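You operate a simulated robot arm through the tools that you are given. There is no shell and no other tool.

You run a simulated two-armed robot. Do the job below in one go: nothing can be reset, and whatever is moved stays where it is left.

TASK
Prove 250 bar on the test board, then bleed it and back the unloader knob right off.
Fine: knob wound right in and selector valve to unloader for the test; selector back to hose afterwards.

It is judged by the outcome, as a careful person would: the job done as asked, and still so three seconds after it is handed in. It fails if anything else is knocked over, pushed out of place, dropped, spilled or broken.

THE ROBOT
Two 7-joint arms with fingered hands on one trunk that stands fixed in place. Base frame: the origin is at the foot of the trunk, x ahead of it, y to its left, z up. Readings come in m, rad, newtons and seconds.
The left shoulder is at [0.127, 0.125, 1.194], the right one opposite. With the tool pointing down near the work surface each hand reaches from about 0.52 to 0.9 m from the base axis, measured 20 degrees to its own side. Payload 3.7 kg a hand.
The TCP of each hand is the grasp point between the finger pads, 0.025 m short of the fingertips. In the tool frame z runs along the fingers and y along their closing line. The gripper opens to 0.088 m. The gripper's body begins 0.029 m behind the TCP. The gripper is a hand of 5 fingers: y runs from the thumb to the fingers, the wrist lies at [-0.013, -0.097, -0.162] in the tool frame, and closing takes about 1.5 s.
Orientation is that of the tool frame in the base frame, as [roll, pitch, yaw] about the fixed x, y, z axes, in that order (R = Rz(yaw) Ry(pitch) Rx(roll)). With the fingers straight down and the wrist toward the robot, the tool's x, y and z point along [0, 1, 0], [1, 0, 0] and [0, 0, -1] of the base frame.

THE INTERFACE
- The arms move only by the tool send_rows. It takes "left_series", "right_series" or both (then of equal length, played together; a hand with none holds still); each is a list of rows, each a list of 6 numbers: the shift along the tool's x, y, z in m, then the turn, a rotation vector about the tool's x, y, z in rad. In form: [[x, y, z, wx, wy, wz], ...]. A call has 1 to 20 rows; each row is the pose to reach, as a shift and turn from the pose commanded when the call began, along the tool's axes at that moment. "left_claw" and "right_claw" are, for a hand that has rows, the finger opening in m, from 0 to 0.088, set as the call begins (left out, the last holds). Each row takes 0.2 s and may step no farther than 0.05 m and 0.15 rad from the row before; otherwise, or with a gripper value out of range, the whole call is refused. A pose out of reach is approached as far as the arm can. The call stops where the force on the tool passes 60 N (or 10 N more than at its start, if that is more) or the arm is blocked; 0.2 s more then pass. The fingers move at their own pace (about 0.045 m/s each) and stop on an object; they squeeze with about 27 N. The grip force told is the motor's: it shows also when the fingers shut on nothing. Time passes only in rows, and 0.2 s behind the last, so rows that repeat a pose let the fingers close. The reply holds the time, the measured pose of the TCP, the force on the tool along the base axes, the opening and the grip force, in the units named above and with some noise, with the torque about the TCP (base axes, N m) and any sound that the robot's microphone picked up, and new pictures: "show" is both (left out), scene, wrist or none (wrist: the cameras of the hands that moved).
- Cameras (640 x 400 px; columns grow to the right, rows downward): "scene" is now at [0.2041, 0.0622, 1.3545]; the picture's right is [0.67, -0.74, 0.00], its down [-0.29, -0.26, -0.92] and it looks along [0.68, 0.62, -0.39] (base axes); focal length 214 px, centre (320, 200). "left" rides on the left gripper at [-0.059, -0.079, -0.105] in its tool frame; the picture's right is [-0.73, -0.32, 0.61], its down [0.62, -0.68, 0.38] and it looks along [0.29, 0.66, 0.70] (tool axes); focal length 234 px, centre (320, 200). "right" rides on the right gripper at [0.059, -0.079, -0.105] in its tool frame; the picture's right is [-0.73, 0.32, -0.61], its down [-0.62, -0.68, 0.38] and it looks along [-0.29, 0.66, 0.70] (tool axes); focal length 234 px, centre (320, 200). There is no depth. A picture from a camera that has moved, and an enlarged one, comes with that camera's place and axes in the base frame and with its lens.
- lift_body(by): slides the trunk up (or, below 0, down) by that many m; the arms and the scene camera ride with it, the base frame stays. It gives what a move gives, with no picture.
- grasp_type(shape, hand): the hand has 5 fingers and takes this shape, open, in about a second: jaw (thumb against the fingers, like two jaws); tri (thumb and two fingers); tip (a fingertip pinch); poke (one finger out to press); point (the index stretched); flat (the hand flat); cup (the hand cupped); fist (a fist). The gripper value then closes the fingers along that shape, each until it touches; the sizes above hold for jaw. It gives what a move gives, with no picture.
- turn_head(pan, tilt): turns the head with the scene camera to pan (to the left, within 1.396 rad either way) and tilt (down, from -0.506 to 1.204), counted from straight ahead of the robot. It gives what a move gives, and a new picture of the scene camera.
- inspect(camera, box): a new picture of the part [left, top, right, bottom] of that camera's present view, enlarged. No time passes.
- finish_job(): hands the job in; it is judged then, once.

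Places have to be worked out from the pictures, the camera data and where the tool is seen. Open the grippers and draw the arms clear of the work before you hand the job in, unless the task says otherwise.

The tools are called after "Emit:" by a JSON object that holds its "fn" and its "kwargs". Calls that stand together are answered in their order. send_rows: Moves the arms, as the interface text tells. Its arguments: {"type":"object","properties":{"left_series":{"type":"array"},"left_claw":{"type":"number"},"right_series":{"type":"array"},"right_claw":{"type":"number"},"show":{"type":"string","enum":["both","scene","wrist","none"]}},"required":[]} The other tools are called the same way: lift_body (by) slides the trunk up or down; grasp_type (shape, hand) gives the hand a shape; turn_head (pan, tilt) turns the head that bears the scene camera; inspect (camera, box) takes an enlarged picture of a part of a camera's view; finish_job () hands the job in.

At the start:

```text
clock: 0.0
left_tcp_pos: [0.2999, 0.42, 1.3014]
left_tcp_rot: [-3.141, 0.001, 1.57]
left_ft_force: [0.6, 0.3, 0.0]
left_moment: [0.0, -0.01, 0.04]
left_opening: 0.0876
left_grip_force: 0.1
left_shape: jaw
right_tcp_pos: [0.4264, 0.0663, 1.3009]
right_tcp_rot: [-3.141, 0.0, 1.57]
right_ft_force: [-0.3, 0.6, 0.1]
right_moment: [0.0, 0.02, -0.01]
right_opening: 0.0877
right_grip_force: 0.0
right_shape: jaw
trunk travel left (down, up): [-0.214, 0.201]
head pan, tilt: [0.737, 0.396]
```

scene: 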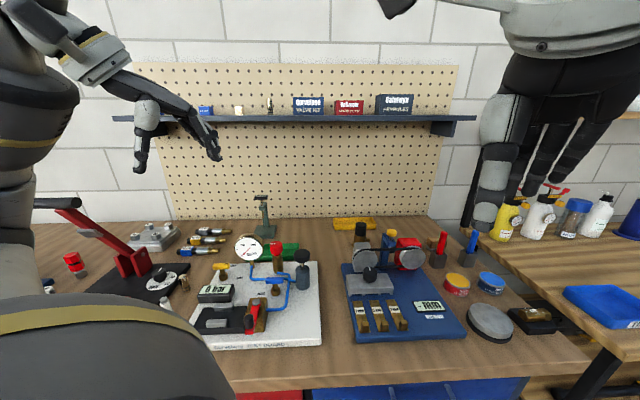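
right: 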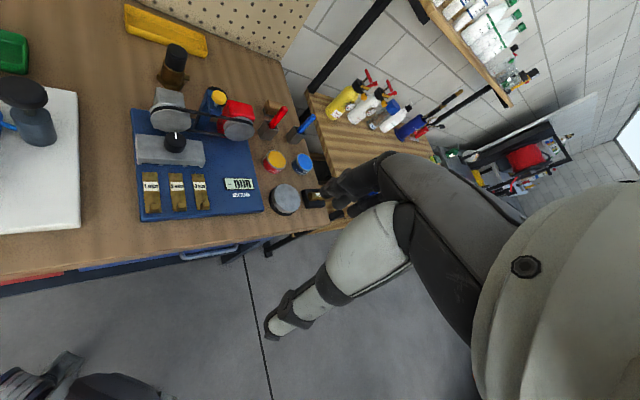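
left: 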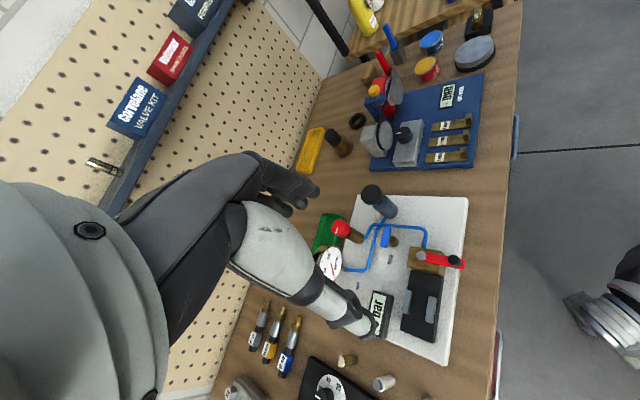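

The test board looks to be the white board in the middle, with a gauge, a knob, a red-handled valve and a pedal or lever of some kind. I'll enlarge several parts of the views to identify the parts.

Emit:
{"fn": "inspect", "kwargs": {"camera": "scene", "box": [180, 220, 340, 360]}}

Emit:
{"fn": "inspect", "kwargs": {"camera": "left", "box": [300, 170, 480, 370]}}

Emit:
{"fn": "inspect", "kwargs": {"camera": "scene", "box": [30, 190, 230, 320]}}

Emit:
{"fn": "inspect", "kwargs": {"camera": "scene", "box": [330, 210, 480, 350]}}

```text
2.86 times, centred on (260, 290) of scene
camera zoom: at [0.2041, 0.0622, 1.3545], right [0.67, -0.74, 0.0], down [-0.29, -0.26, -0.92], along [0.68, 0.62, -0.39], focal length 613 px, centre (491, -57)
```

zoom: 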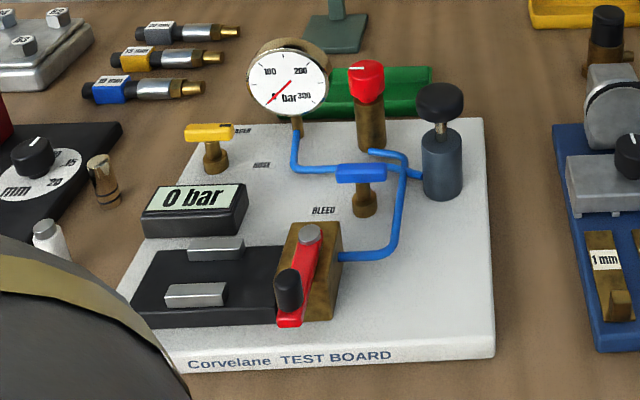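

```text
2.00 times, centred on (390, 270) of left
camera zoom: at [0.2204, 0.3609, 1.4063], right [-0.32, -0.73, -0.61], down [-0.68, 0.62, -0.38], along [0.66, 0.29, -0.7], focal length 468 px, centre (180, 60)
```

zoom: 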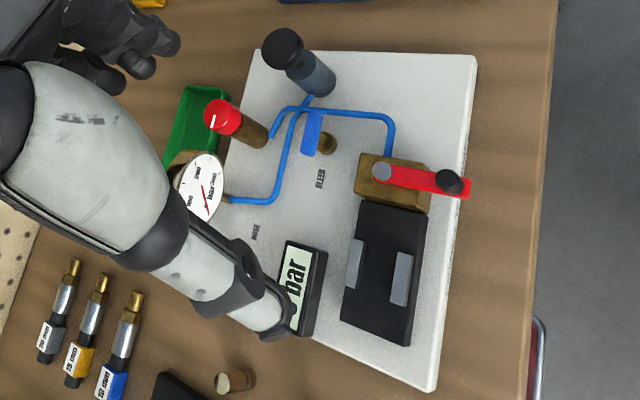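

```text
3.08 times, centred on (130, 255) of scene
camera zoom: at [0.2041, 0.0622, 1.3545], right [0.67, -0.74, 0.0], down [-0.29, -0.26, -0.92], along [0.68, 0.62, -0.39], focal length 660 px, centre (905, 31)
```

zoom: 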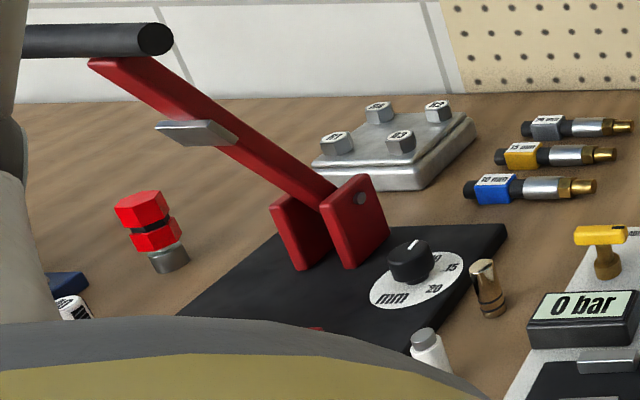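

```text
2.86 times, centred on (405, 280) of scene
camera zoom: at [0.2041, 0.0622, 1.3545], right [0.67, -0.74, 0.0], down [-0.29, -0.26, -0.92], along [0.68, 0.62, -0.39], focal length 613 px, centre (77, -29)
```

zoom: 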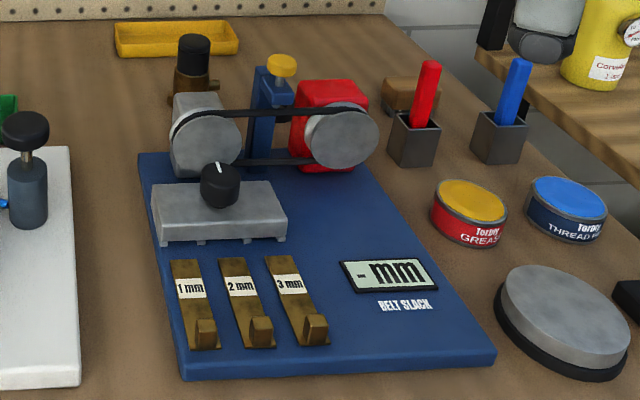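

I'll zoom further into the test board's labels and parts.

Emit:
{"fn": "inspect", "kwargs": {"camera": "scene", "box": [220, 230, 300, 280]}}

Emit:
{"fn": "inspect", "kwargs": {"camera": "scene", "box": [210, 260, 300, 316]}}

Emit:
{"fn": "inspect", "kwargs": {"camera": "scene", "box": [190, 290, 290, 352]}}

Emit:
{"fn": "inspect", "kwargs": {"camera": "left", "box": [380, 220, 480, 290]}}

```text
8.00 times, centred on (260, 255) of scene
camera zoom: at [0.2041, 0.0622, 1.3545], right [0.67, -0.74, 0.0], down [-0.29, -0.26, -0.92], along [0.68, 0.62, -0.39], focal length 1716 px, centre (800, -240)
```

zoom: 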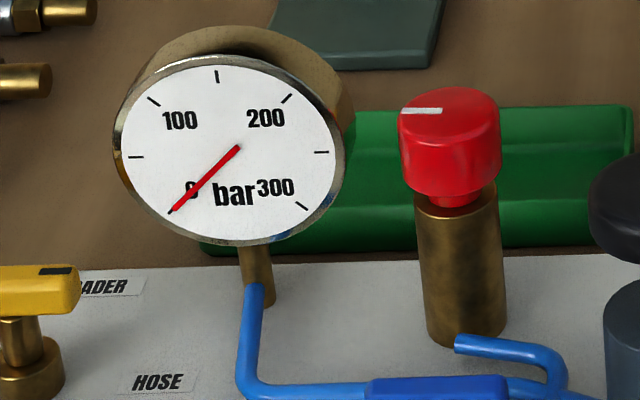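

```text
7.11 times, centred on (255, 288) of scene
camera zoom: at [0.2041, 0.0622, 1.3545], right [0.67, -0.74, 0.0], down [-0.29, -0.26, -0.92], along [0.68, 0.62, -0.39], focal length 1525 px, centre (782, -426)
```

zoom: 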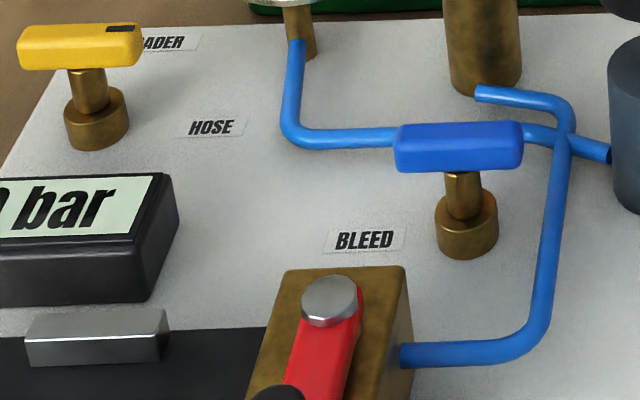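

```text
6.40 times, centred on (240, 321) of scene
camera zoom: at [0.2041, 0.0622, 1.3545], right [0.67, -0.74, 0.0], down [-0.29, -0.26, -0.92], along [0.68, 0.62, -0.39], focal length 1373 px, centre (832, -574)
```

zoom: 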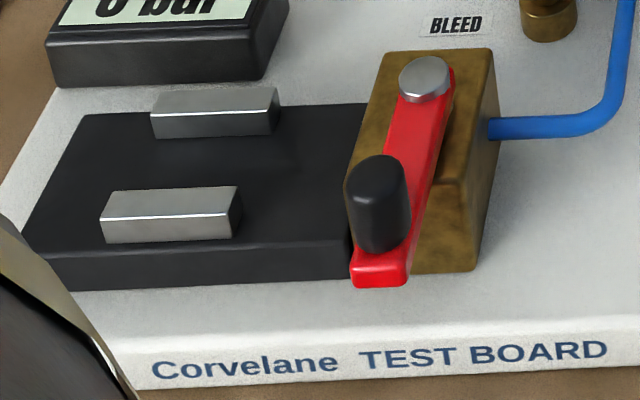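

```text
5.71 times, centred on (430, 255) of left
camera zoom: at [0.2204, 0.3609, 1.4063], right [-0.32, -0.73, -0.61], down [-0.68, 0.62, -0.38], along [0.66, 0.29, -0.7], focal length 1338 px, centre (-309, -114)
```

zoom: 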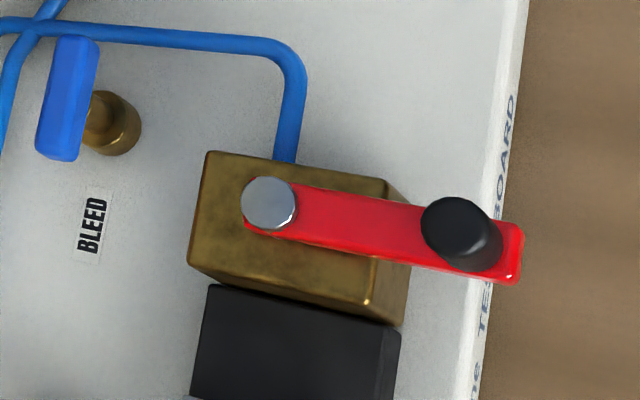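

The board has a yellow selector (UNLOADER/HOSE), a blue BLEED valve, a red unloader knob, and either the black plunger or the red lever as the pump. I'll zoom in more from both cameras to find out which one is the pump and where the marks on the handles point.

Emit:
{"fn": "inspect", "kwargs": {"camera": "left", "box": [320, 180, 420, 250]}}

Emit:
{"fn": "inspect", "kwargs": {"camera": "scene", "box": [280, 240, 330, 290]}}

Emit:
{"fn": "inspect", "kwargs": {"camera": "scene", "box": [190, 255, 250, 305]}}

Emit:
{"fn": "inspect", "kwargs": {"camera": "left", "box": [360, 230, 470, 350]}}

```text
5.71 times, centred on (370, 215) of left
camera zoom: at [0.2204, 0.3609, 1.4063], right [-0.32, -0.73, -0.61], down [-0.68, 0.62, -0.38], along [0.66, 0.29, -0.7], focal length 1338 px, centre (34, 114)
```

zoom: 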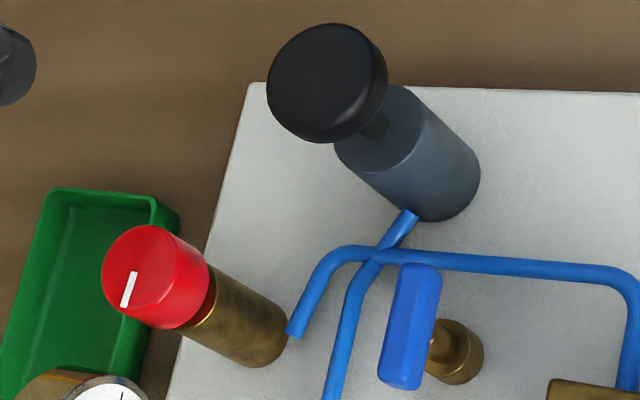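

```text
8.00 times, centred on (305, 265) of scene
camera zoom: at [0.2041, 0.0622, 1.3545], right [0.67, -0.74, 0.0], down [-0.29, -0.26, -0.92], along [0.68, 0.62, -0.39], focal length 1716 px, centre (440, -320)
```

zoom: 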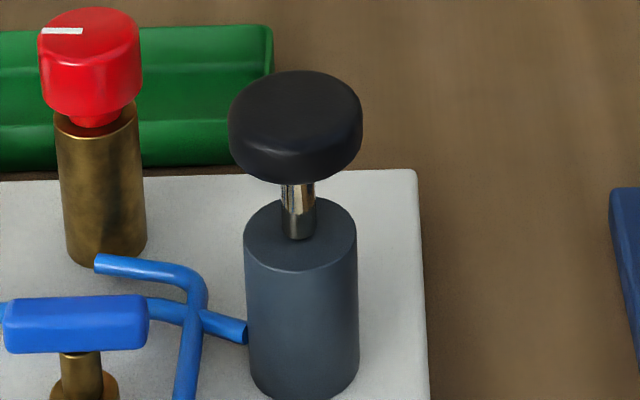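

```text
8.00 times, centred on (220, 280) of scene
camera zoom: at [0.2041, 0.0622, 1.3545], right [0.67, -0.74, 0.0], down [-0.29, -0.26, -0.92], along [0.68, 0.62, -0.39], focal length 1716 px, centre (1120, -440)
```

zoom: 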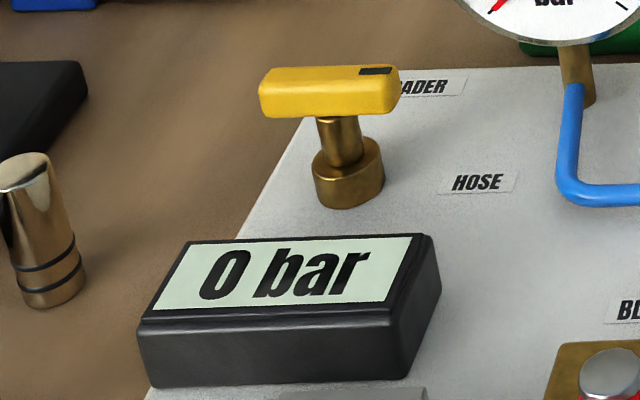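

```text
3.33 times, centred on (415, 290) of left
camera zoom: at [0.2204, 0.3609, 1.4063], right [-0.32, -0.73, -0.61], down [-0.68, 0.62, -0.38], along [0.66, 0.29, -0.7], focal length 781 px, centre (3, -100)
```

zoom: 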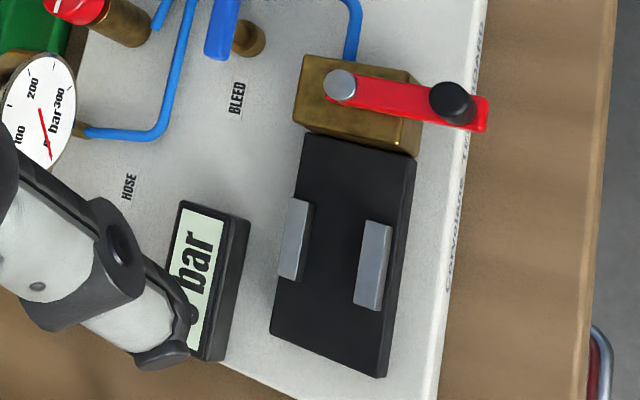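

The dark cylinder with the black knob on a rod looks like a push-type hand pump. To fix heights accurately I'll raise the trunk and use that as a vertical baseline for the scene camera.

Emit:
{"fn": "lift_body", "kwargs": {"by": 0.15}}

Emit:
{"fn": "turn_head", "kwargs": {"pan": 0.737, "tilt": 0.7}}

```text
clock: 1.8
left_tcp_pos: [0.2997, 0.4198, 1.4507]
left_tcp_rot: [3.141, 0.001, 1.57]
left_ft_force: [0.2, -0.1, 0.0]
left_moment: [0.0, 0.01, 0.02]
left_opening: 0.0878
left_grip_force: 0.1
left_shape: jaw
right_tcp_pos: [0.4276, 0.0661, 1.4501]
right_tcp_rot: [-3.139, 0.0, 1.57]
right_ft_force: [0.5, -0.6, 0.9]
right_moment: [-0.02, 0.02, 0.02]
right_opening: 0.0878
right_grip_force: 0.0
right_shape: jaw
trunk travel left (down, up): [-0.364, 0.051]
head pan, tilt: [0.737, 0.396]
```

```text
clock: 2.5
left_tcp_pos: [0.3005, 0.4208, 1.4513]
left_tcp_rot: [3.141, -0.001, 1.571]
left_ft_force: [-0.7, -0.7, 0.3]
left_moment: [0.0, 0.0, 0.02]
left_opening: 0.0878
left_grip_force: 0.2
left_shape: jaw
right_tcp_pos: [0.4263, 0.0674, 1.451]
right_tcp_rot: [3.141, 0.0, 1.57]
right_ft_force: [-0.1, 0.9, -0.3]
right_moment: [0.01, 0.01, -0.02]
right_opening: 0.0876
right_grip_force: 0.0
right_shape: jaw
trunk travel left (down, up): [-0.364, 0.051]
head pan, tilt: [0.737, 0.7]
camera scene: at [0.1024, 0.057, 1.4822], right [0.67, -0.74, 0.0], down [-0.48, -0.43, -0.77], along [0.57, 0.51, -0.64], focal length 214 px, centre (320, 200)
```

scene: 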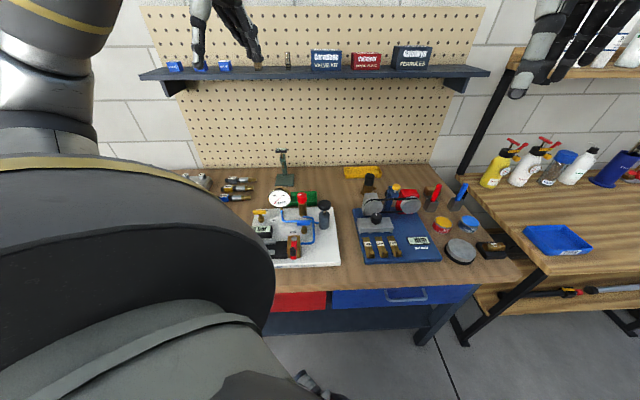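

The camera's new pose is given, so I'll enlarge the test board from this higher view to triangulate against the first one.

Emit:
{"fn": "inspect", "kwargs": {"camera": "scene", "box": [240, 175, 350, 275]}}

Emit:
{"fn": "inspect", "kwargs": {"camera": "scene", "box": [280, 185, 340, 245]}}

Emit:
{"fn": "inspect", "kwargs": {"camera": "left", "box": [220, 100, 620, 400]}}

```text
4.00 times, centred on (295, 225) of scene
camera zoom: at [0.1024, 0.057, 1.4822], right [0.67, -0.74, 0.0], down [-0.48, -0.43, -0.77], along [0.57, 0.51, -0.64], focal length 858 px, centre (420, 100)
```

zoom: 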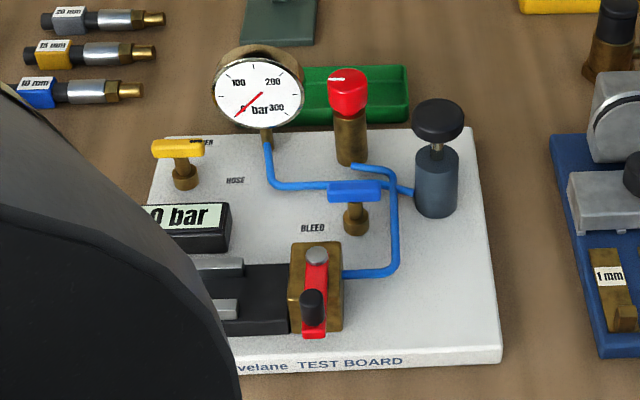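

```text
6.67 times, centred on (310, 215) of scene
camera zoom: at [0.1024, 0.057, 1.4822], right [0.67, -0.74, 0.0], down [-0.48, -0.43, -0.77], along [0.57, 0.51, -0.64], focal length 1430 px, centre (387, 100)
```

zoom: 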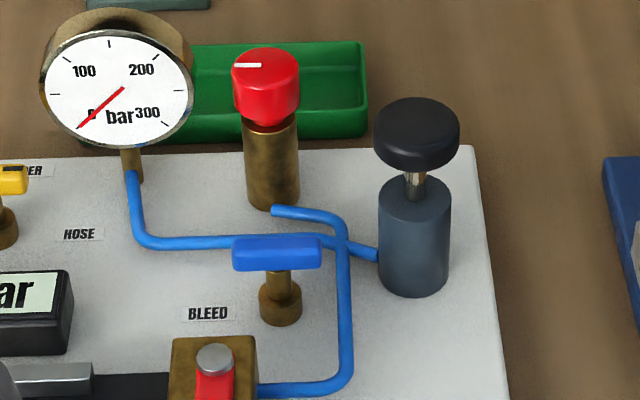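

```text
1.33 times, centred on (420, 250) of left
camera zoom: at [0.2204, 0.3609, 1.5563], right [-0.32, -0.73, -0.61], down [-0.68, 0.62, -0.38], along [0.66, 0.29, -0.7], focal length 312 px, centre (187, 133)
```

zoom: 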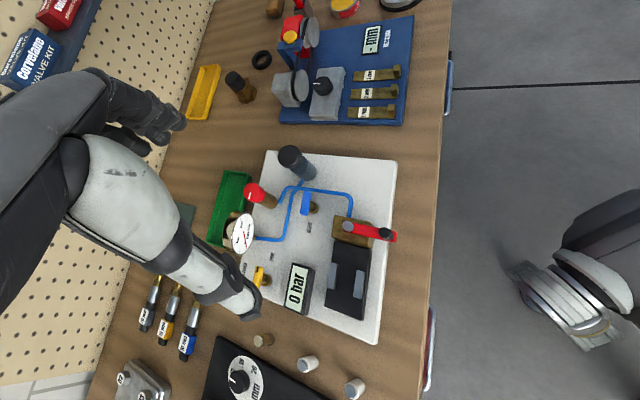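

Triangulating gives the pump knob top at about (0.530, 0.424, 0.993). The red knob top is about (0.521, 0.529, 0.980), the bleed handle (0.455, 0.456, 0.932) and the selector handle (0.384, 0.619, 0.929), with the board top at z≈0.876. I'll lower the trunk again and aim the head at the board.

Emit:
{"fn": "lift_body", "kwargs": {"by": -0.15}}

Emit:
{"fn": "turn_head", "kwargs": {"pan": 0.75, "tilt": 0.6}}

```text
clock: 4.3
left_tcp_pos: [0.2984, 0.4201, 1.3019]
left_tcp_rot: [3.141, 0.0, 1.573]
left_ft_force: [-0.1, -0.5, 0.2]
left_moment: [0.03, -0.01, -0.03]
left_opening: 0.0879
left_grip_force: 0.0
left_shape: jaw
right_tcp_pos: [0.4244, 0.0655, 1.303]
right_tcp_rot: [3.139, 0.0, 1.57]
right_ft_force: [-0.3, 0.4, -0.8]
right_moment: [-0.01, 0.01, 0.01]
right_opening: 0.0881
right_grip_force: 0.2
right_shape: jaw
trunk travel left (down, up): [-0.214, 0.201]
head pan, tilt: [0.737, 0.7]
```

```text
clock: 5.0
left_tcp_pos: [0.2996, 0.42, 1.3013]
left_tcp_rot: [3.141, 0.0, 1.57]
left_ft_force: [-0.1, 0.4, -0.2]
left_moment: [0.0, 0.0, 0.03]
left_opening: 0.0881
left_grip_force: 0.2
left_shape: jaw
right_tcp_pos: [0.4267, 0.066, 1.3007]
right_tcp_rot: [-3.14, -0.001, 1.571]
right_ft_force: [0.0, 0.7, 0.7]
right_moment: [-0.01, -0.01, 0.01]
right_opening: 0.0878
right_grip_force: 0.0
right_shape: jaw
trunk travel left (down, up): [-0.214, 0.201]
head pan, tilt: [0.75, 0.6]
camera scene: at [0.2003, 0.0602, 1.3359], right [0.68, -0.73, 0.0], down [-0.41, -0.39, -0.82], along [0.6, 0.56, -0.57], focal length 214 px, centre (320, 200)
```

scene: 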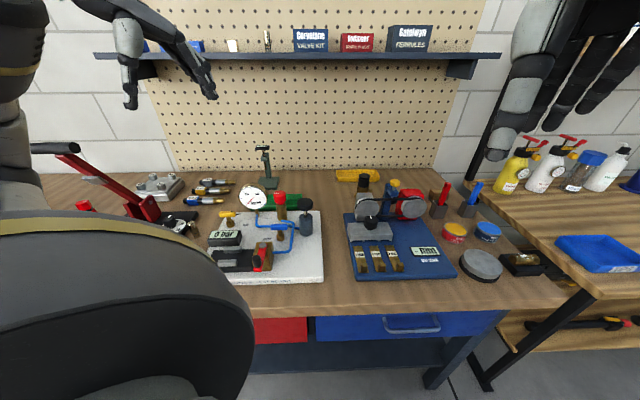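

The trunk is back at its starting height, and the board's edges run at 45° to the base axes. I'll bring the left hand over the board with its closing line along the board's depth, staying well above the parts (z≈1.2).

Emit:
{"fn": "send_rows", "kwargs": {"left_series": [[0.017, 0.02, 0.017, 0, 0, -0.131], [0.033, 0.04, 0.033, 0, 0, -0.262], [0.05, 0.06, 0.05, 0, 0, -0.393], [0.067, 0.08, 0.067, 0, 0, -0.524], [0.083, 0.1, 0.083, 0, 0, -0.654], [0.1, 0.12, 0.1, 0, 0, -0.785]], "show": "both"}}

```text
clock: 6.4
left_tcp_pos: [0.4196, 0.5204, 1.2017]
left_tcp_rot: [3.138, 0.0, 2.359]
left_ft_force: [-0.1, 0.6, 0.7]
left_moment: [0.0, -0.01, 0.01]
left_opening: 0.0878
left_grip_force: 0.1
left_shape: jaw
right_tcp_pos: [0.4275, 0.0686, 1.3002]
right_tcp_rot: [-3.139, -0.001, 1.57]
right_ft_force: [-0.8, -0.3, -0.8]
right_moment: [0.0, 0.01, 0.02]
right_opening: 0.0879
right_grip_force: 0.1
right_shape: jaw
trunk travel left (down, up): [-0.214, 0.201]
head pan, tilt: [0.75, 0.6]
camera scene: at [0.2007, 0.0604, 1.3358], right [0.68, -0.73, 0.0], down [-0.41, -0.39, -0.82], along [0.6, 0.56, -0.57], focal length 214 px, centre (320, 200)
camera left: at [0.4058, 0.4228, 1.306], right [0.29, -0.74, -0.61], down [-0.92, -0.04, -0.38], along [0.26, 0.67, -0.7], focal length 234 px, centre (320, 200)
```

scene: 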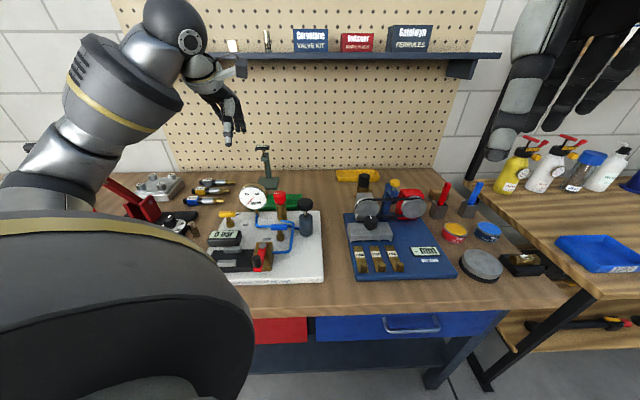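
left: 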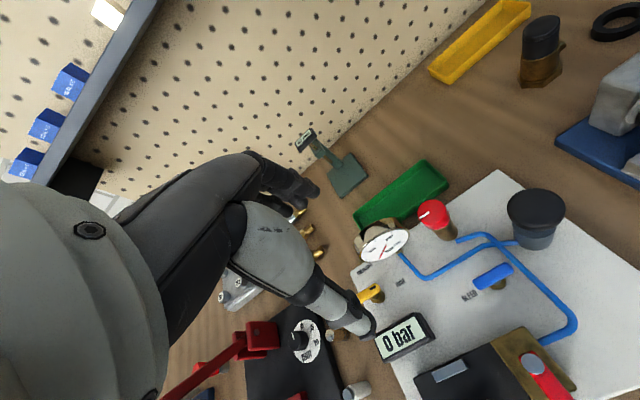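

The hand projects where I expected. I'll look closely at the hand and at the wrist view of the board.

Emit:
{"fn": "inspect", "kwargs": {"camera": "scene", "box": [170, 40, 290, 160]}}

Emit:
{"fn": "inspect", "kwargs": {"camera": "left", "box": [340, 160, 580, 360]}}

Emit:
{"fn": "inspect", "kwargs": {"camera": "left", "box": [230, 150, 430, 350]}}

```text
3.33 times, centred on (230, 100) of scene
camera zoom: at [0.2007, 0.0604, 1.3358], right [0.68, -0.73, 0.0], down [-0.41, -0.39, -0.82], along [0.6, 0.56, -0.57], focal length 715 px, centre (620, 533)
```

zoom: 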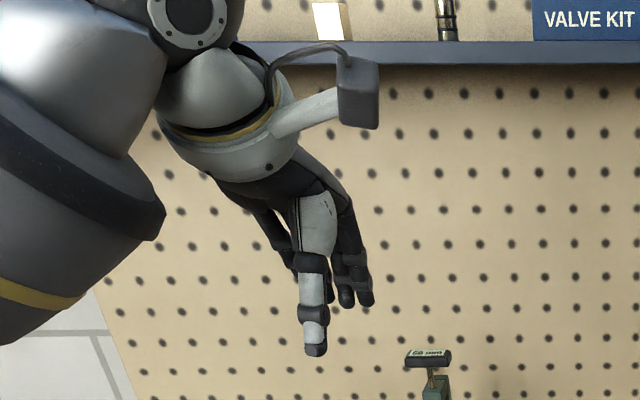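

```text
2.00 times, centred on (460, 260) of left
camera zoom: at [0.4058, 0.4228, 1.306], right [0.29, -0.74, -0.61], down [-0.92, -0.04, -0.38], along [0.26, 0.67, -0.7], focal length 468 px, centre (40, 80)
```

zoom: 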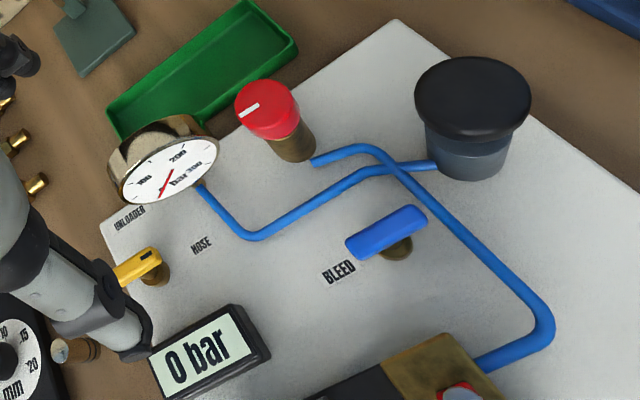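

```text
2.00 times, centred on (330, 250) of left
camera zoom: at [0.4058, 0.4228, 1.306], right [0.29, -0.74, -0.61], down [-0.92, -0.04, -0.38], along [0.26, 0.67, -0.7], focal length 468 px, centre (300, 100)
```

zoom: 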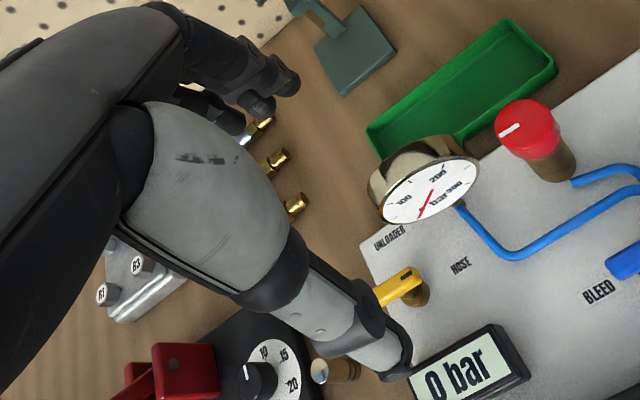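

This clear top view shows the yellow handle's black mark pointing at HOSE, with UNLOADER 90° counter-clockwise from it. I'll try the "poke" shape and see where the extended finger ends up relative to the TCP.

Emit:
{"fn": "grasp_type", "kwargs": {"hand": "left", "shape": "poke"}}

Emit:
{"fn": "inspect", "kwargs": {"camera": "scene", "box": [180, 60, 280, 160]}}

Emit:
{"fn": "inspect", "kwargs": {"camera": "left", "box": [180, 100, 440, 380]}}

```text
clock: 7.3
left_tcp_pos: [0.4179, 0.5196, 1.2021]
left_tcp_rot: [3.141, 0.0, 2.354]
left_ft_force: [-0.8, 0.7, 0.8]
left_moment: [-0.01, 0.01, 0.03]
left_opening: 0.0
left_grip_force: 0.0
left_shape: poke
right_tcp_pos: [0.4252, 0.0674, 1.301]
right_tcp_rot: [-3.141, -0.001, 1.571]
right_ft_force: [-0.7, -0.3, -0.4]
right_moment: [-0.02, 0.0, -0.04]
right_opening: 0.0877
right_grip_force: 0.1
right_shape: jaw
trunk travel left (down, up): [-0.214, 0.201]
head pan, tilt: [0.75, 0.6]
```

```text
4.00 times, centred on (230, 110) of scene
camera zoom: at [0.2001, 0.0602, 1.3359], right [0.68, -0.73, 0.0], down [-0.41, -0.39, -0.83], along [0.6, 0.56, -0.56], focal length 858 px, centre (680, 560)
```

zoom: 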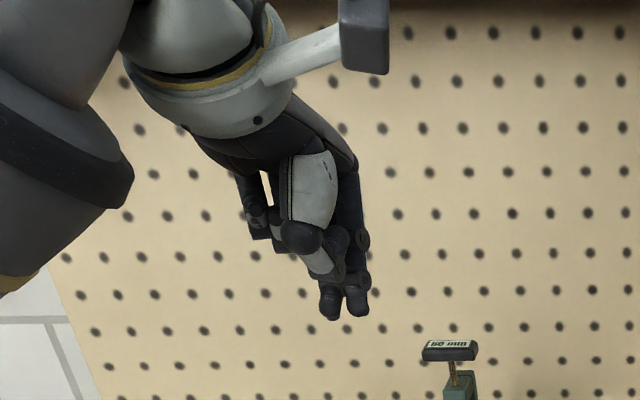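

```text
1.43 times, centred on (310, 240) of left
camera zoom: at [0.4047, 0.4224, 1.3065], right [0.28, -0.74, -0.61], down [-0.92, -0.04, -0.38], along [0.26, 0.67, -0.7], focal length 334 px, centre (334, 143)
```

zoom: 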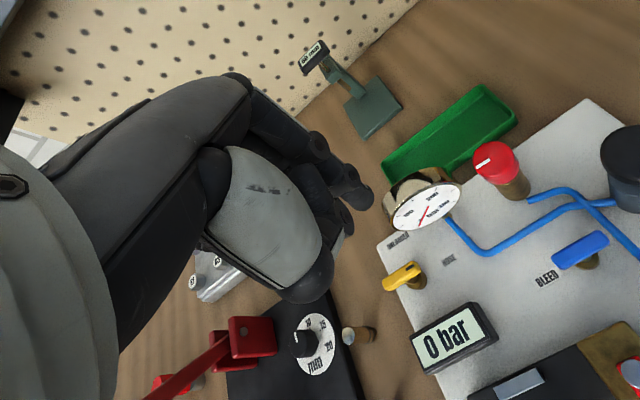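

I'll zoom in tighter to tell the extended finger from the curled ones.

Emit:
{"fn": "inspect", "kwargs": {"camera": "scene", "box": [210, 90, 260, 150]}}

Emit:
{"fn": "inspect", "kwargs": {"camera": "left", "box": [280, 160, 380, 280]}}

```text
6.67 times, centred on (235, 120) of scene
camera zoom: at [0.2001, 0.0602, 1.3359], right [0.68, -0.73, 0.0], down [-0.41, -0.39, -0.83], along [0.6, 0.56, -0.56], focal length 1430 px, centre (887, 733)
```

zoom: 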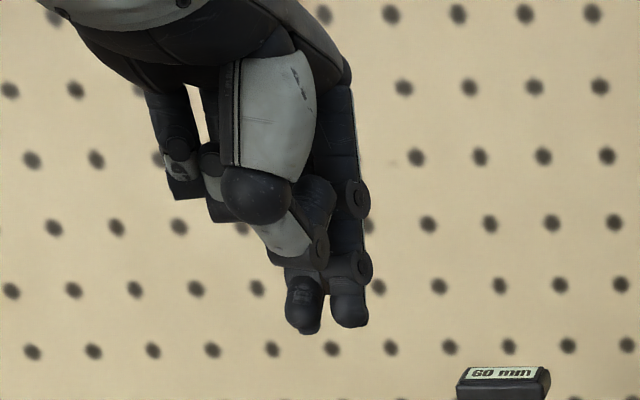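

```text
3.33 times, centred on (330, 220) of left
camera zoom: at [0.4047, 0.4224, 1.3065], right [0.28, -0.74, -0.61], down [-0.92, -0.04, -0.38], along [0.26, 0.67, -0.7], focal length 781 px, centre (287, 133)
```

zoom: 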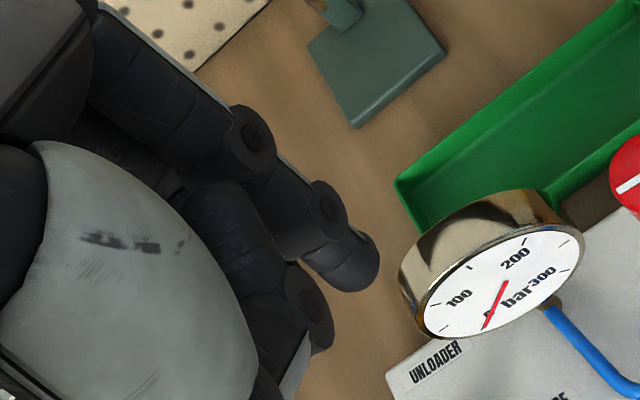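

In poke shape the index tip sits about 0.025 m below the TCP, with the thumb tip beside it on the left. I'll get sharper views of the selector and the bleed handle from both cameras before moving in.

Emit:
{"fn": "inspect", "kwargs": {"camera": "left", "box": [340, 250, 400, 310]}}

Emit:
{"fn": "inspect", "kwargs": {"camera": "scene", "box": [205, 195, 255, 240]}}

Emit:
{"fn": "inspect", "kwargs": {"camera": "left", "box": [440, 200, 560, 300]}}

Emit:
{"fn": "inspect", "kwargs": {"camera": "scene", "box": [255, 185, 325, 245]}}

```text
6.67 times, centred on (370, 280) of left
camera zoom: at [0.4047, 0.4224, 1.3065], right [0.28, -0.74, -0.61], down [-0.92, -0.04, -0.38], along [0.26, 0.67, -0.7], focal length 1561 px, centre (-13, -333)
```

zoom: 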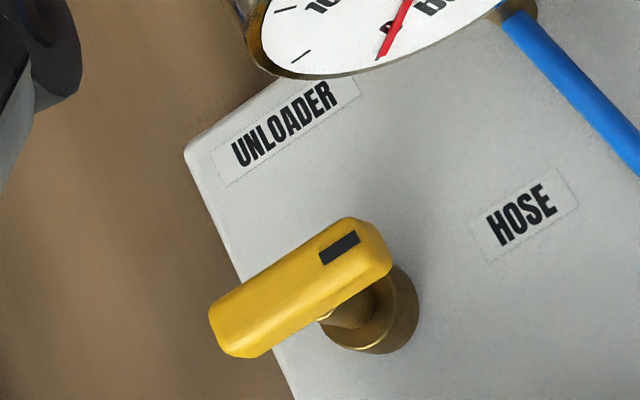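

```text
8.89 times, centred on (230, 218) of scene
camera zoom: at [0.2001, 0.0602, 1.3359], right [0.68, -0.73, 0.0], down [-0.41, -0.39, -0.83], along [0.6, 0.56, -0.56], focal length 1906 px, centre (1120, 44)
```

zoom: 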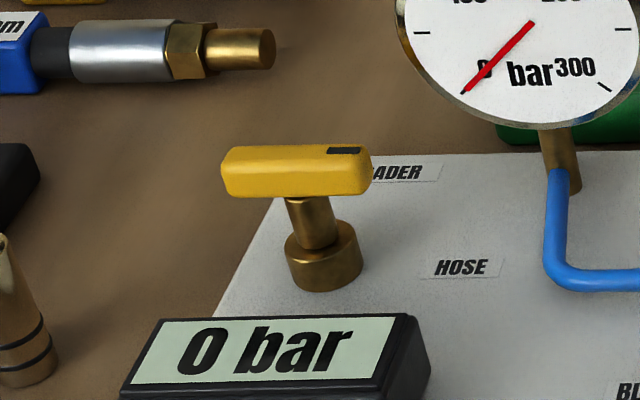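

```text
4.00 times, centred on (500, 250) of left
camera zoom: at [0.4047, 0.4224, 1.3065], right [0.28, -0.74, -0.61], down [-0.92, -0.04, -0.38], along [0.26, 0.67, -0.7], focal length 937 px, centre (-400, 0)
```

zoom: 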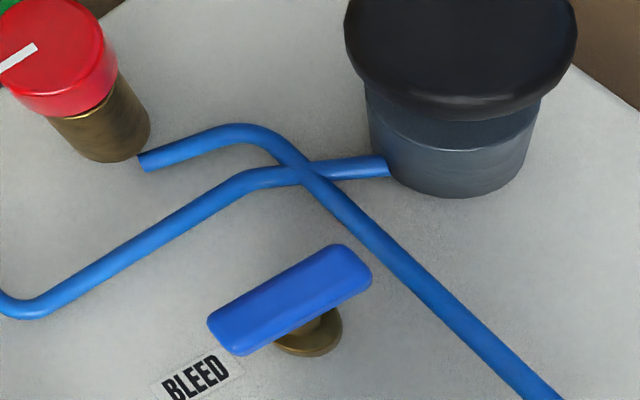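

```text
6.67 times, centred on (290, 215) of scene
camera zoom: at [0.2001, 0.0602, 1.3359], right [0.68, -0.73, 0.0], down [-0.41, -0.39, -0.83], along [0.6, 0.56, -0.56], focal length 1430 px, centre (520, 100)
```

zoom: 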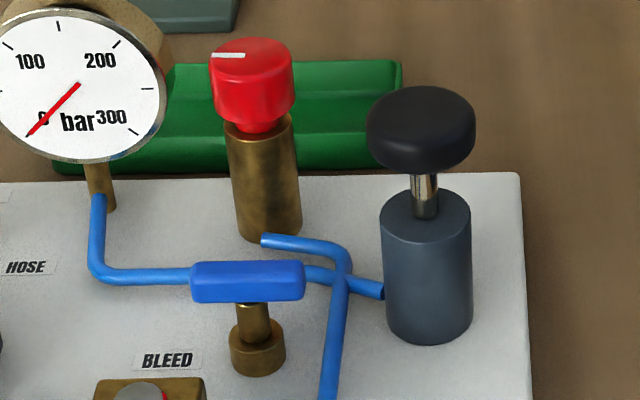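

The selector pivot is near (0.385, 0.620), with the handle at z≈0.93. I'll move the poke finger above and behind the handle's left end and stop at z≈1.05 to check alignment.

Emit:
{"fn": "send_rows", "kwargs": {"left_series": [[0.03, 0.018, 0.025, 0, 0, 0], [0.06, 0.037, 0.05, 0, 0, 0], [0.09, 0.055, 0.075, 0, 0, 0], [0.1194, 0.0733, 0.1, 0, 0, 0], [0.1194, 0.0733, 0.13, 0, 0, 0], [0.1194, 0.0733, 0.152, 0, 0, 0]], "show": "both"}}

Emit:
{"fn": "inspect", "kwargs": {"camera": "scene", "box": [180, 140, 280, 240]}}

Emit:
{"fn": "inspect", "kwargs": {"camera": "left", "box": [280, 150, 480, 330]}}

```text
clock: 8.7
left_tcp_pos: [0.3874, 0.6572, 1.049]
left_tcp_rot: [-3.14, 0.0, 2.357]
left_ft_force: [-0.4, 0.0, 0.4]
left_moment: [-0.03, 0.01, 0.05]
left_opening: 0.0001
left_grip_force: 0.1
left_shape: poke
right_tcp_pos: [0.4267, 0.068, 1.3001]
right_tcp_rot: [-3.139, 0.0, 1.57]
right_ft_force: [0.2, 0.6, -0.8]
right_moment: [-0.04, 0.02, -0.03]
right_opening: 0.0876
right_grip_force: 0.1
right_shape: jaw
trunk travel left (down, up): [-0.214, 0.201]
head pan, tilt: [0.75, 0.6]
camera scene: at [0.2002, 0.0604, 1.3359], right [0.68, -0.73, 0.0], down [-0.41, -0.39, -0.82], along [0.6, 0.56, -0.57], focal length 214 px, centre (320, 200)
camera left: at [0.373, 0.5587, 1.1539], right [0.28, -0.74, -0.61], down [-0.92, -0.04, -0.38], along [0.26, 0.67, -0.7], focal length 234 px, centre (320, 200)
```

scene: 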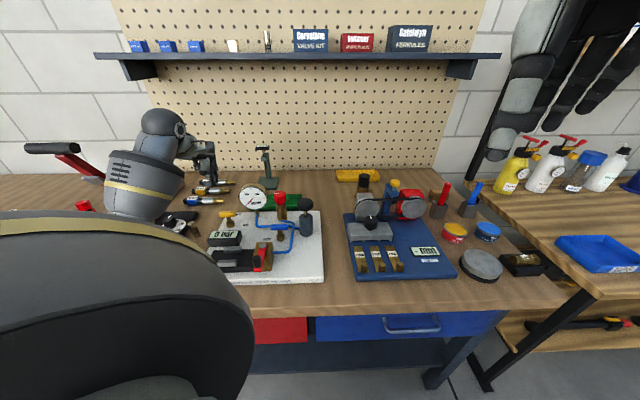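
left: 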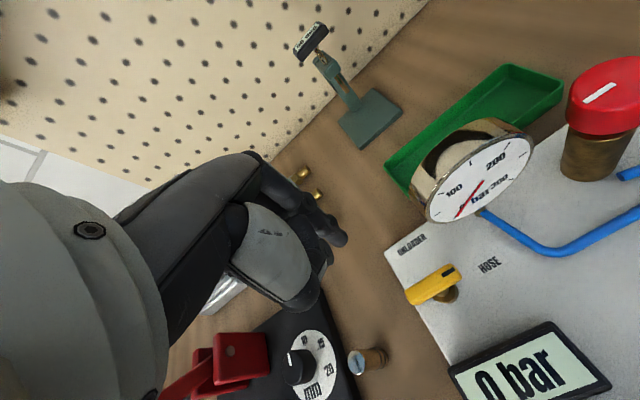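

```text
4.00 times, centred on (230, 190) of scene
camera zoom: at [0.2002, 0.0604, 1.3359], right [0.68, -0.73, 0.0], down [-0.41, -0.39, -0.82], along [0.6, 0.56, -0.57], focal length 858 px, centre (680, 240)
```

zoom: 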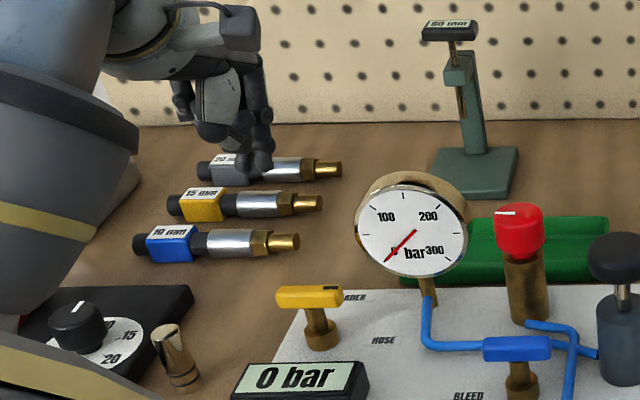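

```text
2.22 times, centred on (380, 240) of left
camera zoom: at [0.373, 0.5587, 1.1539], right [0.28, -0.74, -0.61], down [-0.92, -0.04, -0.38], along [0.26, 0.67, -0.7], focal length 520 px, centre (187, 111)
```

zoom: 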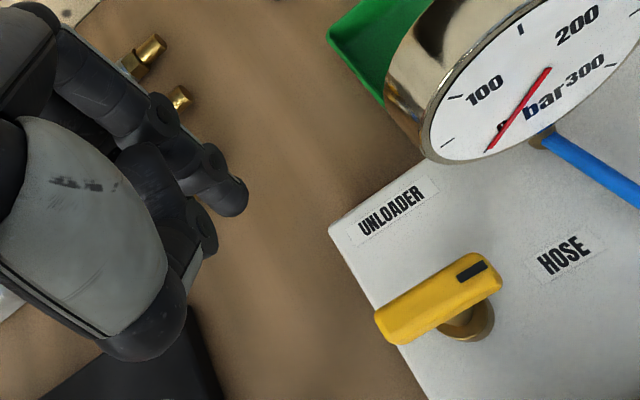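

The index finger is just behind and to the left of the selector handle's left end. I'll descend to TCP z≈0.942, which puts the tip at about 0.917 behind the bar.

Emit:
{"fn": "send_rows", "kwargs": {"left_series": [[0, 0, 0.03, 0, 0, 0], [0, 0, 0.06, 0, 0, 0], [0, 0, 0.085, 0, 0, 0], [0, 0, 0.107, 0, 0, 0]], "show": "none"}}

Emit:
{"fn": "inspect", "kwargs": {"camera": "scene", "box": [190, 160, 270, 240]}}

Emit:
{"fn": "inspect", "kwargs": {"camera": "left", "box": [280, 150, 560, 400]}}

```text
clock: 9.7
left_tcp_pos: [0.3883, 0.6557, 0.9435]
left_tcp_rot: [3.14, -0.001, 2.357]
left_ft_force: [-0.2, -0.1, -0.1]
left_moment: [0.0, 0.03, 0.0]
left_opening: 0.0
left_grip_force: 0.0
left_shape: poke
right_tcp_pos: [0.4277, 0.0669, 1.3012]
right_tcp_rot: [-3.139, 0.0, 1.571]
right_ft_force: [0.2, 0.5, -1.1]
right_moment: [-0.02, 0.03, -0.01]
right_opening: 0.088
right_grip_force: 0.1
right_shape: jaw
trunk travel left (down, up): [-0.214, 0.201]
head pan, tilt: [0.75, 0.6]
```

```text
5.00 times, centred on (230, 200) of scene
camera zoom: at [0.2002, 0.0603, 1.3359], right [0.68, -0.73, 0.0], down [-0.41, -0.39, -0.83], along [0.6, 0.56, -0.56], focal length 1072 px, centre (770, 200)
```

zoom: 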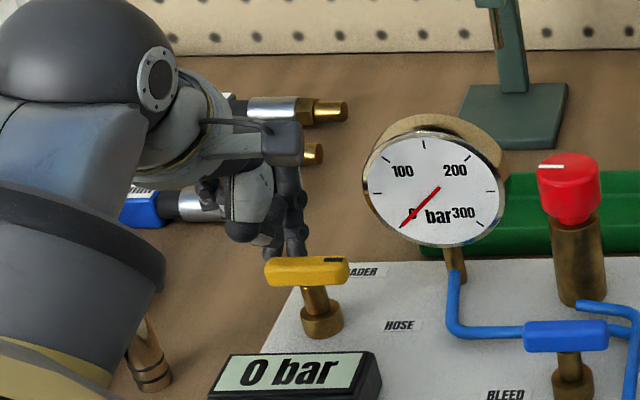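

```text
1.60 times, centred on (420, 275) of left
camera zoom: at [0.3728, 0.5584, 1.0469], right [0.28, -0.74, -0.61], down [-0.92, -0.04, -0.38], along [0.26, 0.67, -0.7], focal length 375 px, centre (160, 80)
```

zoom: 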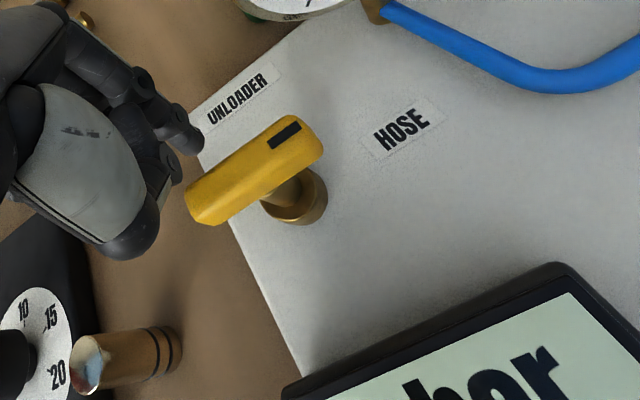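

The finger is behind the handle's left end. I'll pull it around in an arc towards the robot, which turns the handle counter-clockwise, and stop partway to check.

Emit:
{"fn": "send_rows", "kwargs": {"left_series": [[0.0014, -0.01, 0, 0, 0, 0], [0.0014, -0.016, 0, 0, 0, 0], [0.0046, -0.0214, 0, 0, 0, 0], [0.0064, -0.0275, 0, 0, 0, 0], [0.0064, -0.0338, 0, 0, 0, 0], [0.0049, -0.04, 0, 0, 0, 0]], "show": "none"}}

Emit:
{"fn": "inspect", "kwargs": {"camera": "scene", "box": [190, 160, 270, 240]}}

Emit:
{"fn": "inspect", "kwargs": {"camera": "left", "box": [280, 150, 560, 400]}}

```text
clock: 11.1
left_tcp_pos: [0.3559, 0.6315, 0.9422]
left_tcp_rot: [-3.142, 0.0, 2.356]
left_ft_force: [1.0, 0.7, 0.1]
left_moment: [-0.03, 0.01, 0.02]
left_opening: 0.0
left_grip_force: 0.0
left_shape: poke
right_tcp_pos: [0.4264, 0.0671, 1.3007]
right_tcp_rot: [-3.14, 0.0, 1.571]
right_ft_force: [-0.2, 0.0, 0.0]
right_moment: [-0.02, 0.02, 0.02]
right_opening: 0.0876
right_grip_force: 0.1
right_shape: jaw
trunk travel left (down, up): [-0.214, 0.201]
head pan, tilt: [0.75, 0.6]
```

```text
5.00 times, centred on (230, 200) of scene
camera zoom: at [0.2001, 0.0603, 1.336], right [0.68, -0.73, 0.0], down [-0.41, -0.39, -0.83], along [0.6, 0.56, -0.56], focal length 1072 px, centre (770, 200)
```

zoom: 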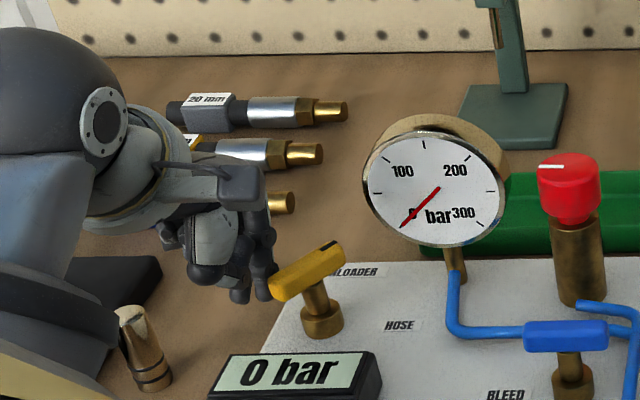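

```text
1.60 times, centred on (420, 275) of left
camera zoom: at [0.3405, 0.5337, 1.0476], right [0.28, -0.74, -0.61], down [-0.92, -0.04, -0.38], along [0.26, 0.67, -0.7], focal length 375 px, centre (160, 80)
```

zoom: 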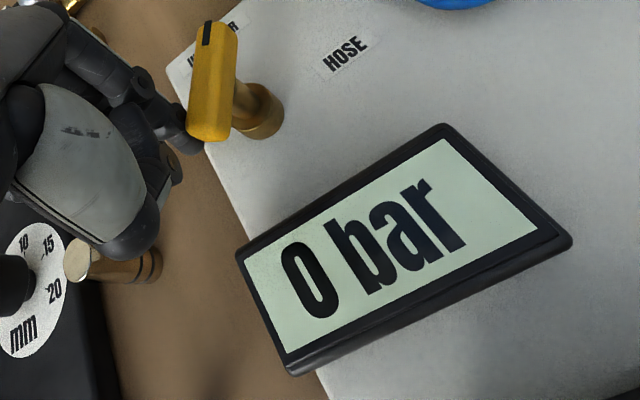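

The handle turns easily and is now about 60° round. I'll go on to about 98° along the arc to seat it at UNLOADER, watching the force.

Emit:
{"fn": "send_rows", "kwargs": {"left_series": [[-0.0031, -0.0055, 0, 0, 0, 0], [-0.0055, -0.008, 0, 0, 0, 0], [-0.0075, -0.01, 0, 0, 0, 0], [-0.0105, -0.0118, 0, 0, 0, 0]], "show": "none"}}

Emit:
{"fn": "inspect", "kwargs": {"camera": "scene", "box": [190, 160, 270, 240]}}

Emit:
{"fn": "inspect", "kwargs": {"camera": "left", "box": [280, 150, 560, 400]}}

```text
clock: 12.1
left_tcp_pos: [0.3545, 0.6168, 0.9436]
left_tcp_rot: [-3.141, -0.001, 2.357]
left_ft_force: [-1.5, 3.4, 1.0]
left_moment: [-0.01, 0.0, 0.06]
left_opening: 0.0
left_grip_force: 0.0
left_shape: poke
right_tcp_pos: [0.4258, 0.0673, 1.3005]
right_tcp_rot: [3.141, -0.001, 1.571]
right_ft_force: [0.4, 0.3, -0.1]
right_moment: [0.01, 0.03, 0.03]
right_opening: 0.0877
right_grip_force: 0.0
right_shape: jaw
trunk travel left (down, up): [-0.214, 0.201]
head pan, tilt: [0.75, 0.6]
```

```text
5.00 times, centred on (230, 200) of scene
camera zoom: at [0.1998, 0.0607, 1.336], right [0.68, -0.73, 0.0], down [-0.41, -0.39, -0.82], along [0.6, 0.56, -0.57], focal length 1072 px, centre (770, 200)
```

zoom: 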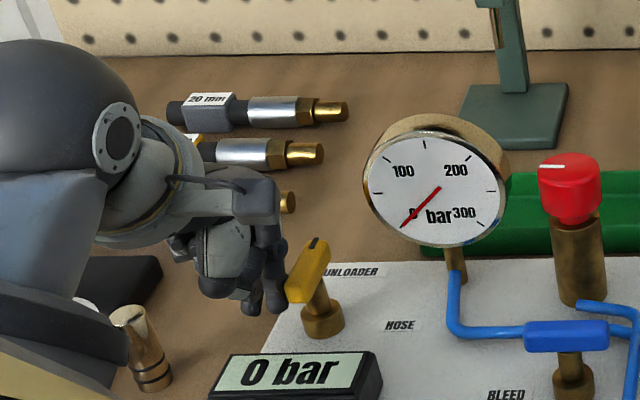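

```text
1.60 times, centred on (420, 275) of left
camera zoom: at [0.3399, 0.5186, 1.0471], right [0.29, -0.74, -0.61], down [-0.92, -0.04, -0.38], along [0.26, 0.67, -0.7], focal length 375 px, centre (160, 80)
```

zoom: 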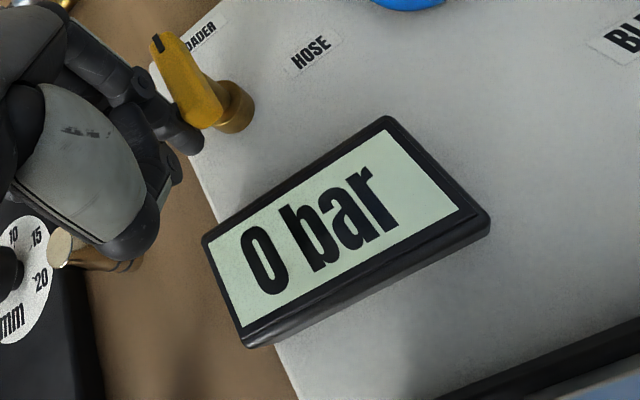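

The handle is parallel to the board's side, with its mark towards UNLOADER and a light resisting force. I'll nudge a little further to see whether that is a hard stop.

Emit:
{"fn": "send_rows", "kwargs": {"left_series": [[-0.0015, -0.0008, 0, 0, 0, 0], [-0.003, -0.0014, 0, 0, 0, 0]], "show": "none"}}

Emit:
{"fn": "inspect", "kwargs": {"camera": "left", "box": [320, 150, 440, 250]}}

```text
clock: 12.7
left_tcp_pos: [0.3535, 0.6161, 0.9426]
left_tcp_rot: [3.14, 0.0, 2.357]
left_ft_force: [-6.7, 15.8, 0.6]
left_moment: [0.06, 0.01, 0.15]
left_opening: 0.0
left_grip_force: 0.0
left_shape: poke
right_tcp_pos: [0.426, 0.0679, 1.3013]
right_tcp_rot: [3.141, 0.001, 1.571]
right_ft_force: [-0.8, 0.2, 0.4]
right_moment: [0.03, 0.0, -0.01]
right_opening: 0.0877
right_grip_force: 0.1
right_shape: jaw
trunk travel left (down, up): [-0.214, 0.201]
head pan, tilt: [0.75, 0.6]
```

```text
4.00 times, centred on (380, 200) of left
camera zoom: at [0.34, 0.517, 1.0471], right [0.29, -0.74, -0.61], down [-0.92, -0.04, -0.38], along [0.26, 0.67, -0.7], focal length 937 px, centre (80, 200)
```

zoom: 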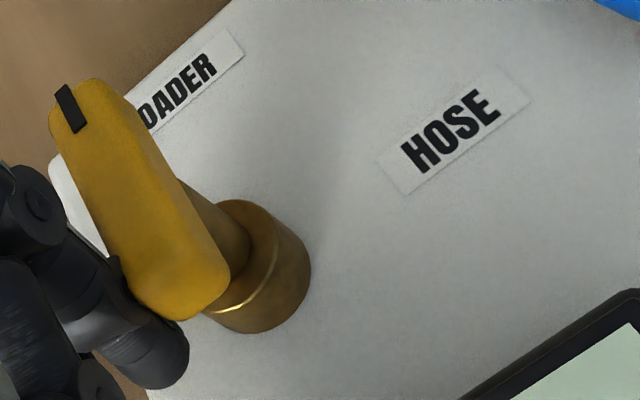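

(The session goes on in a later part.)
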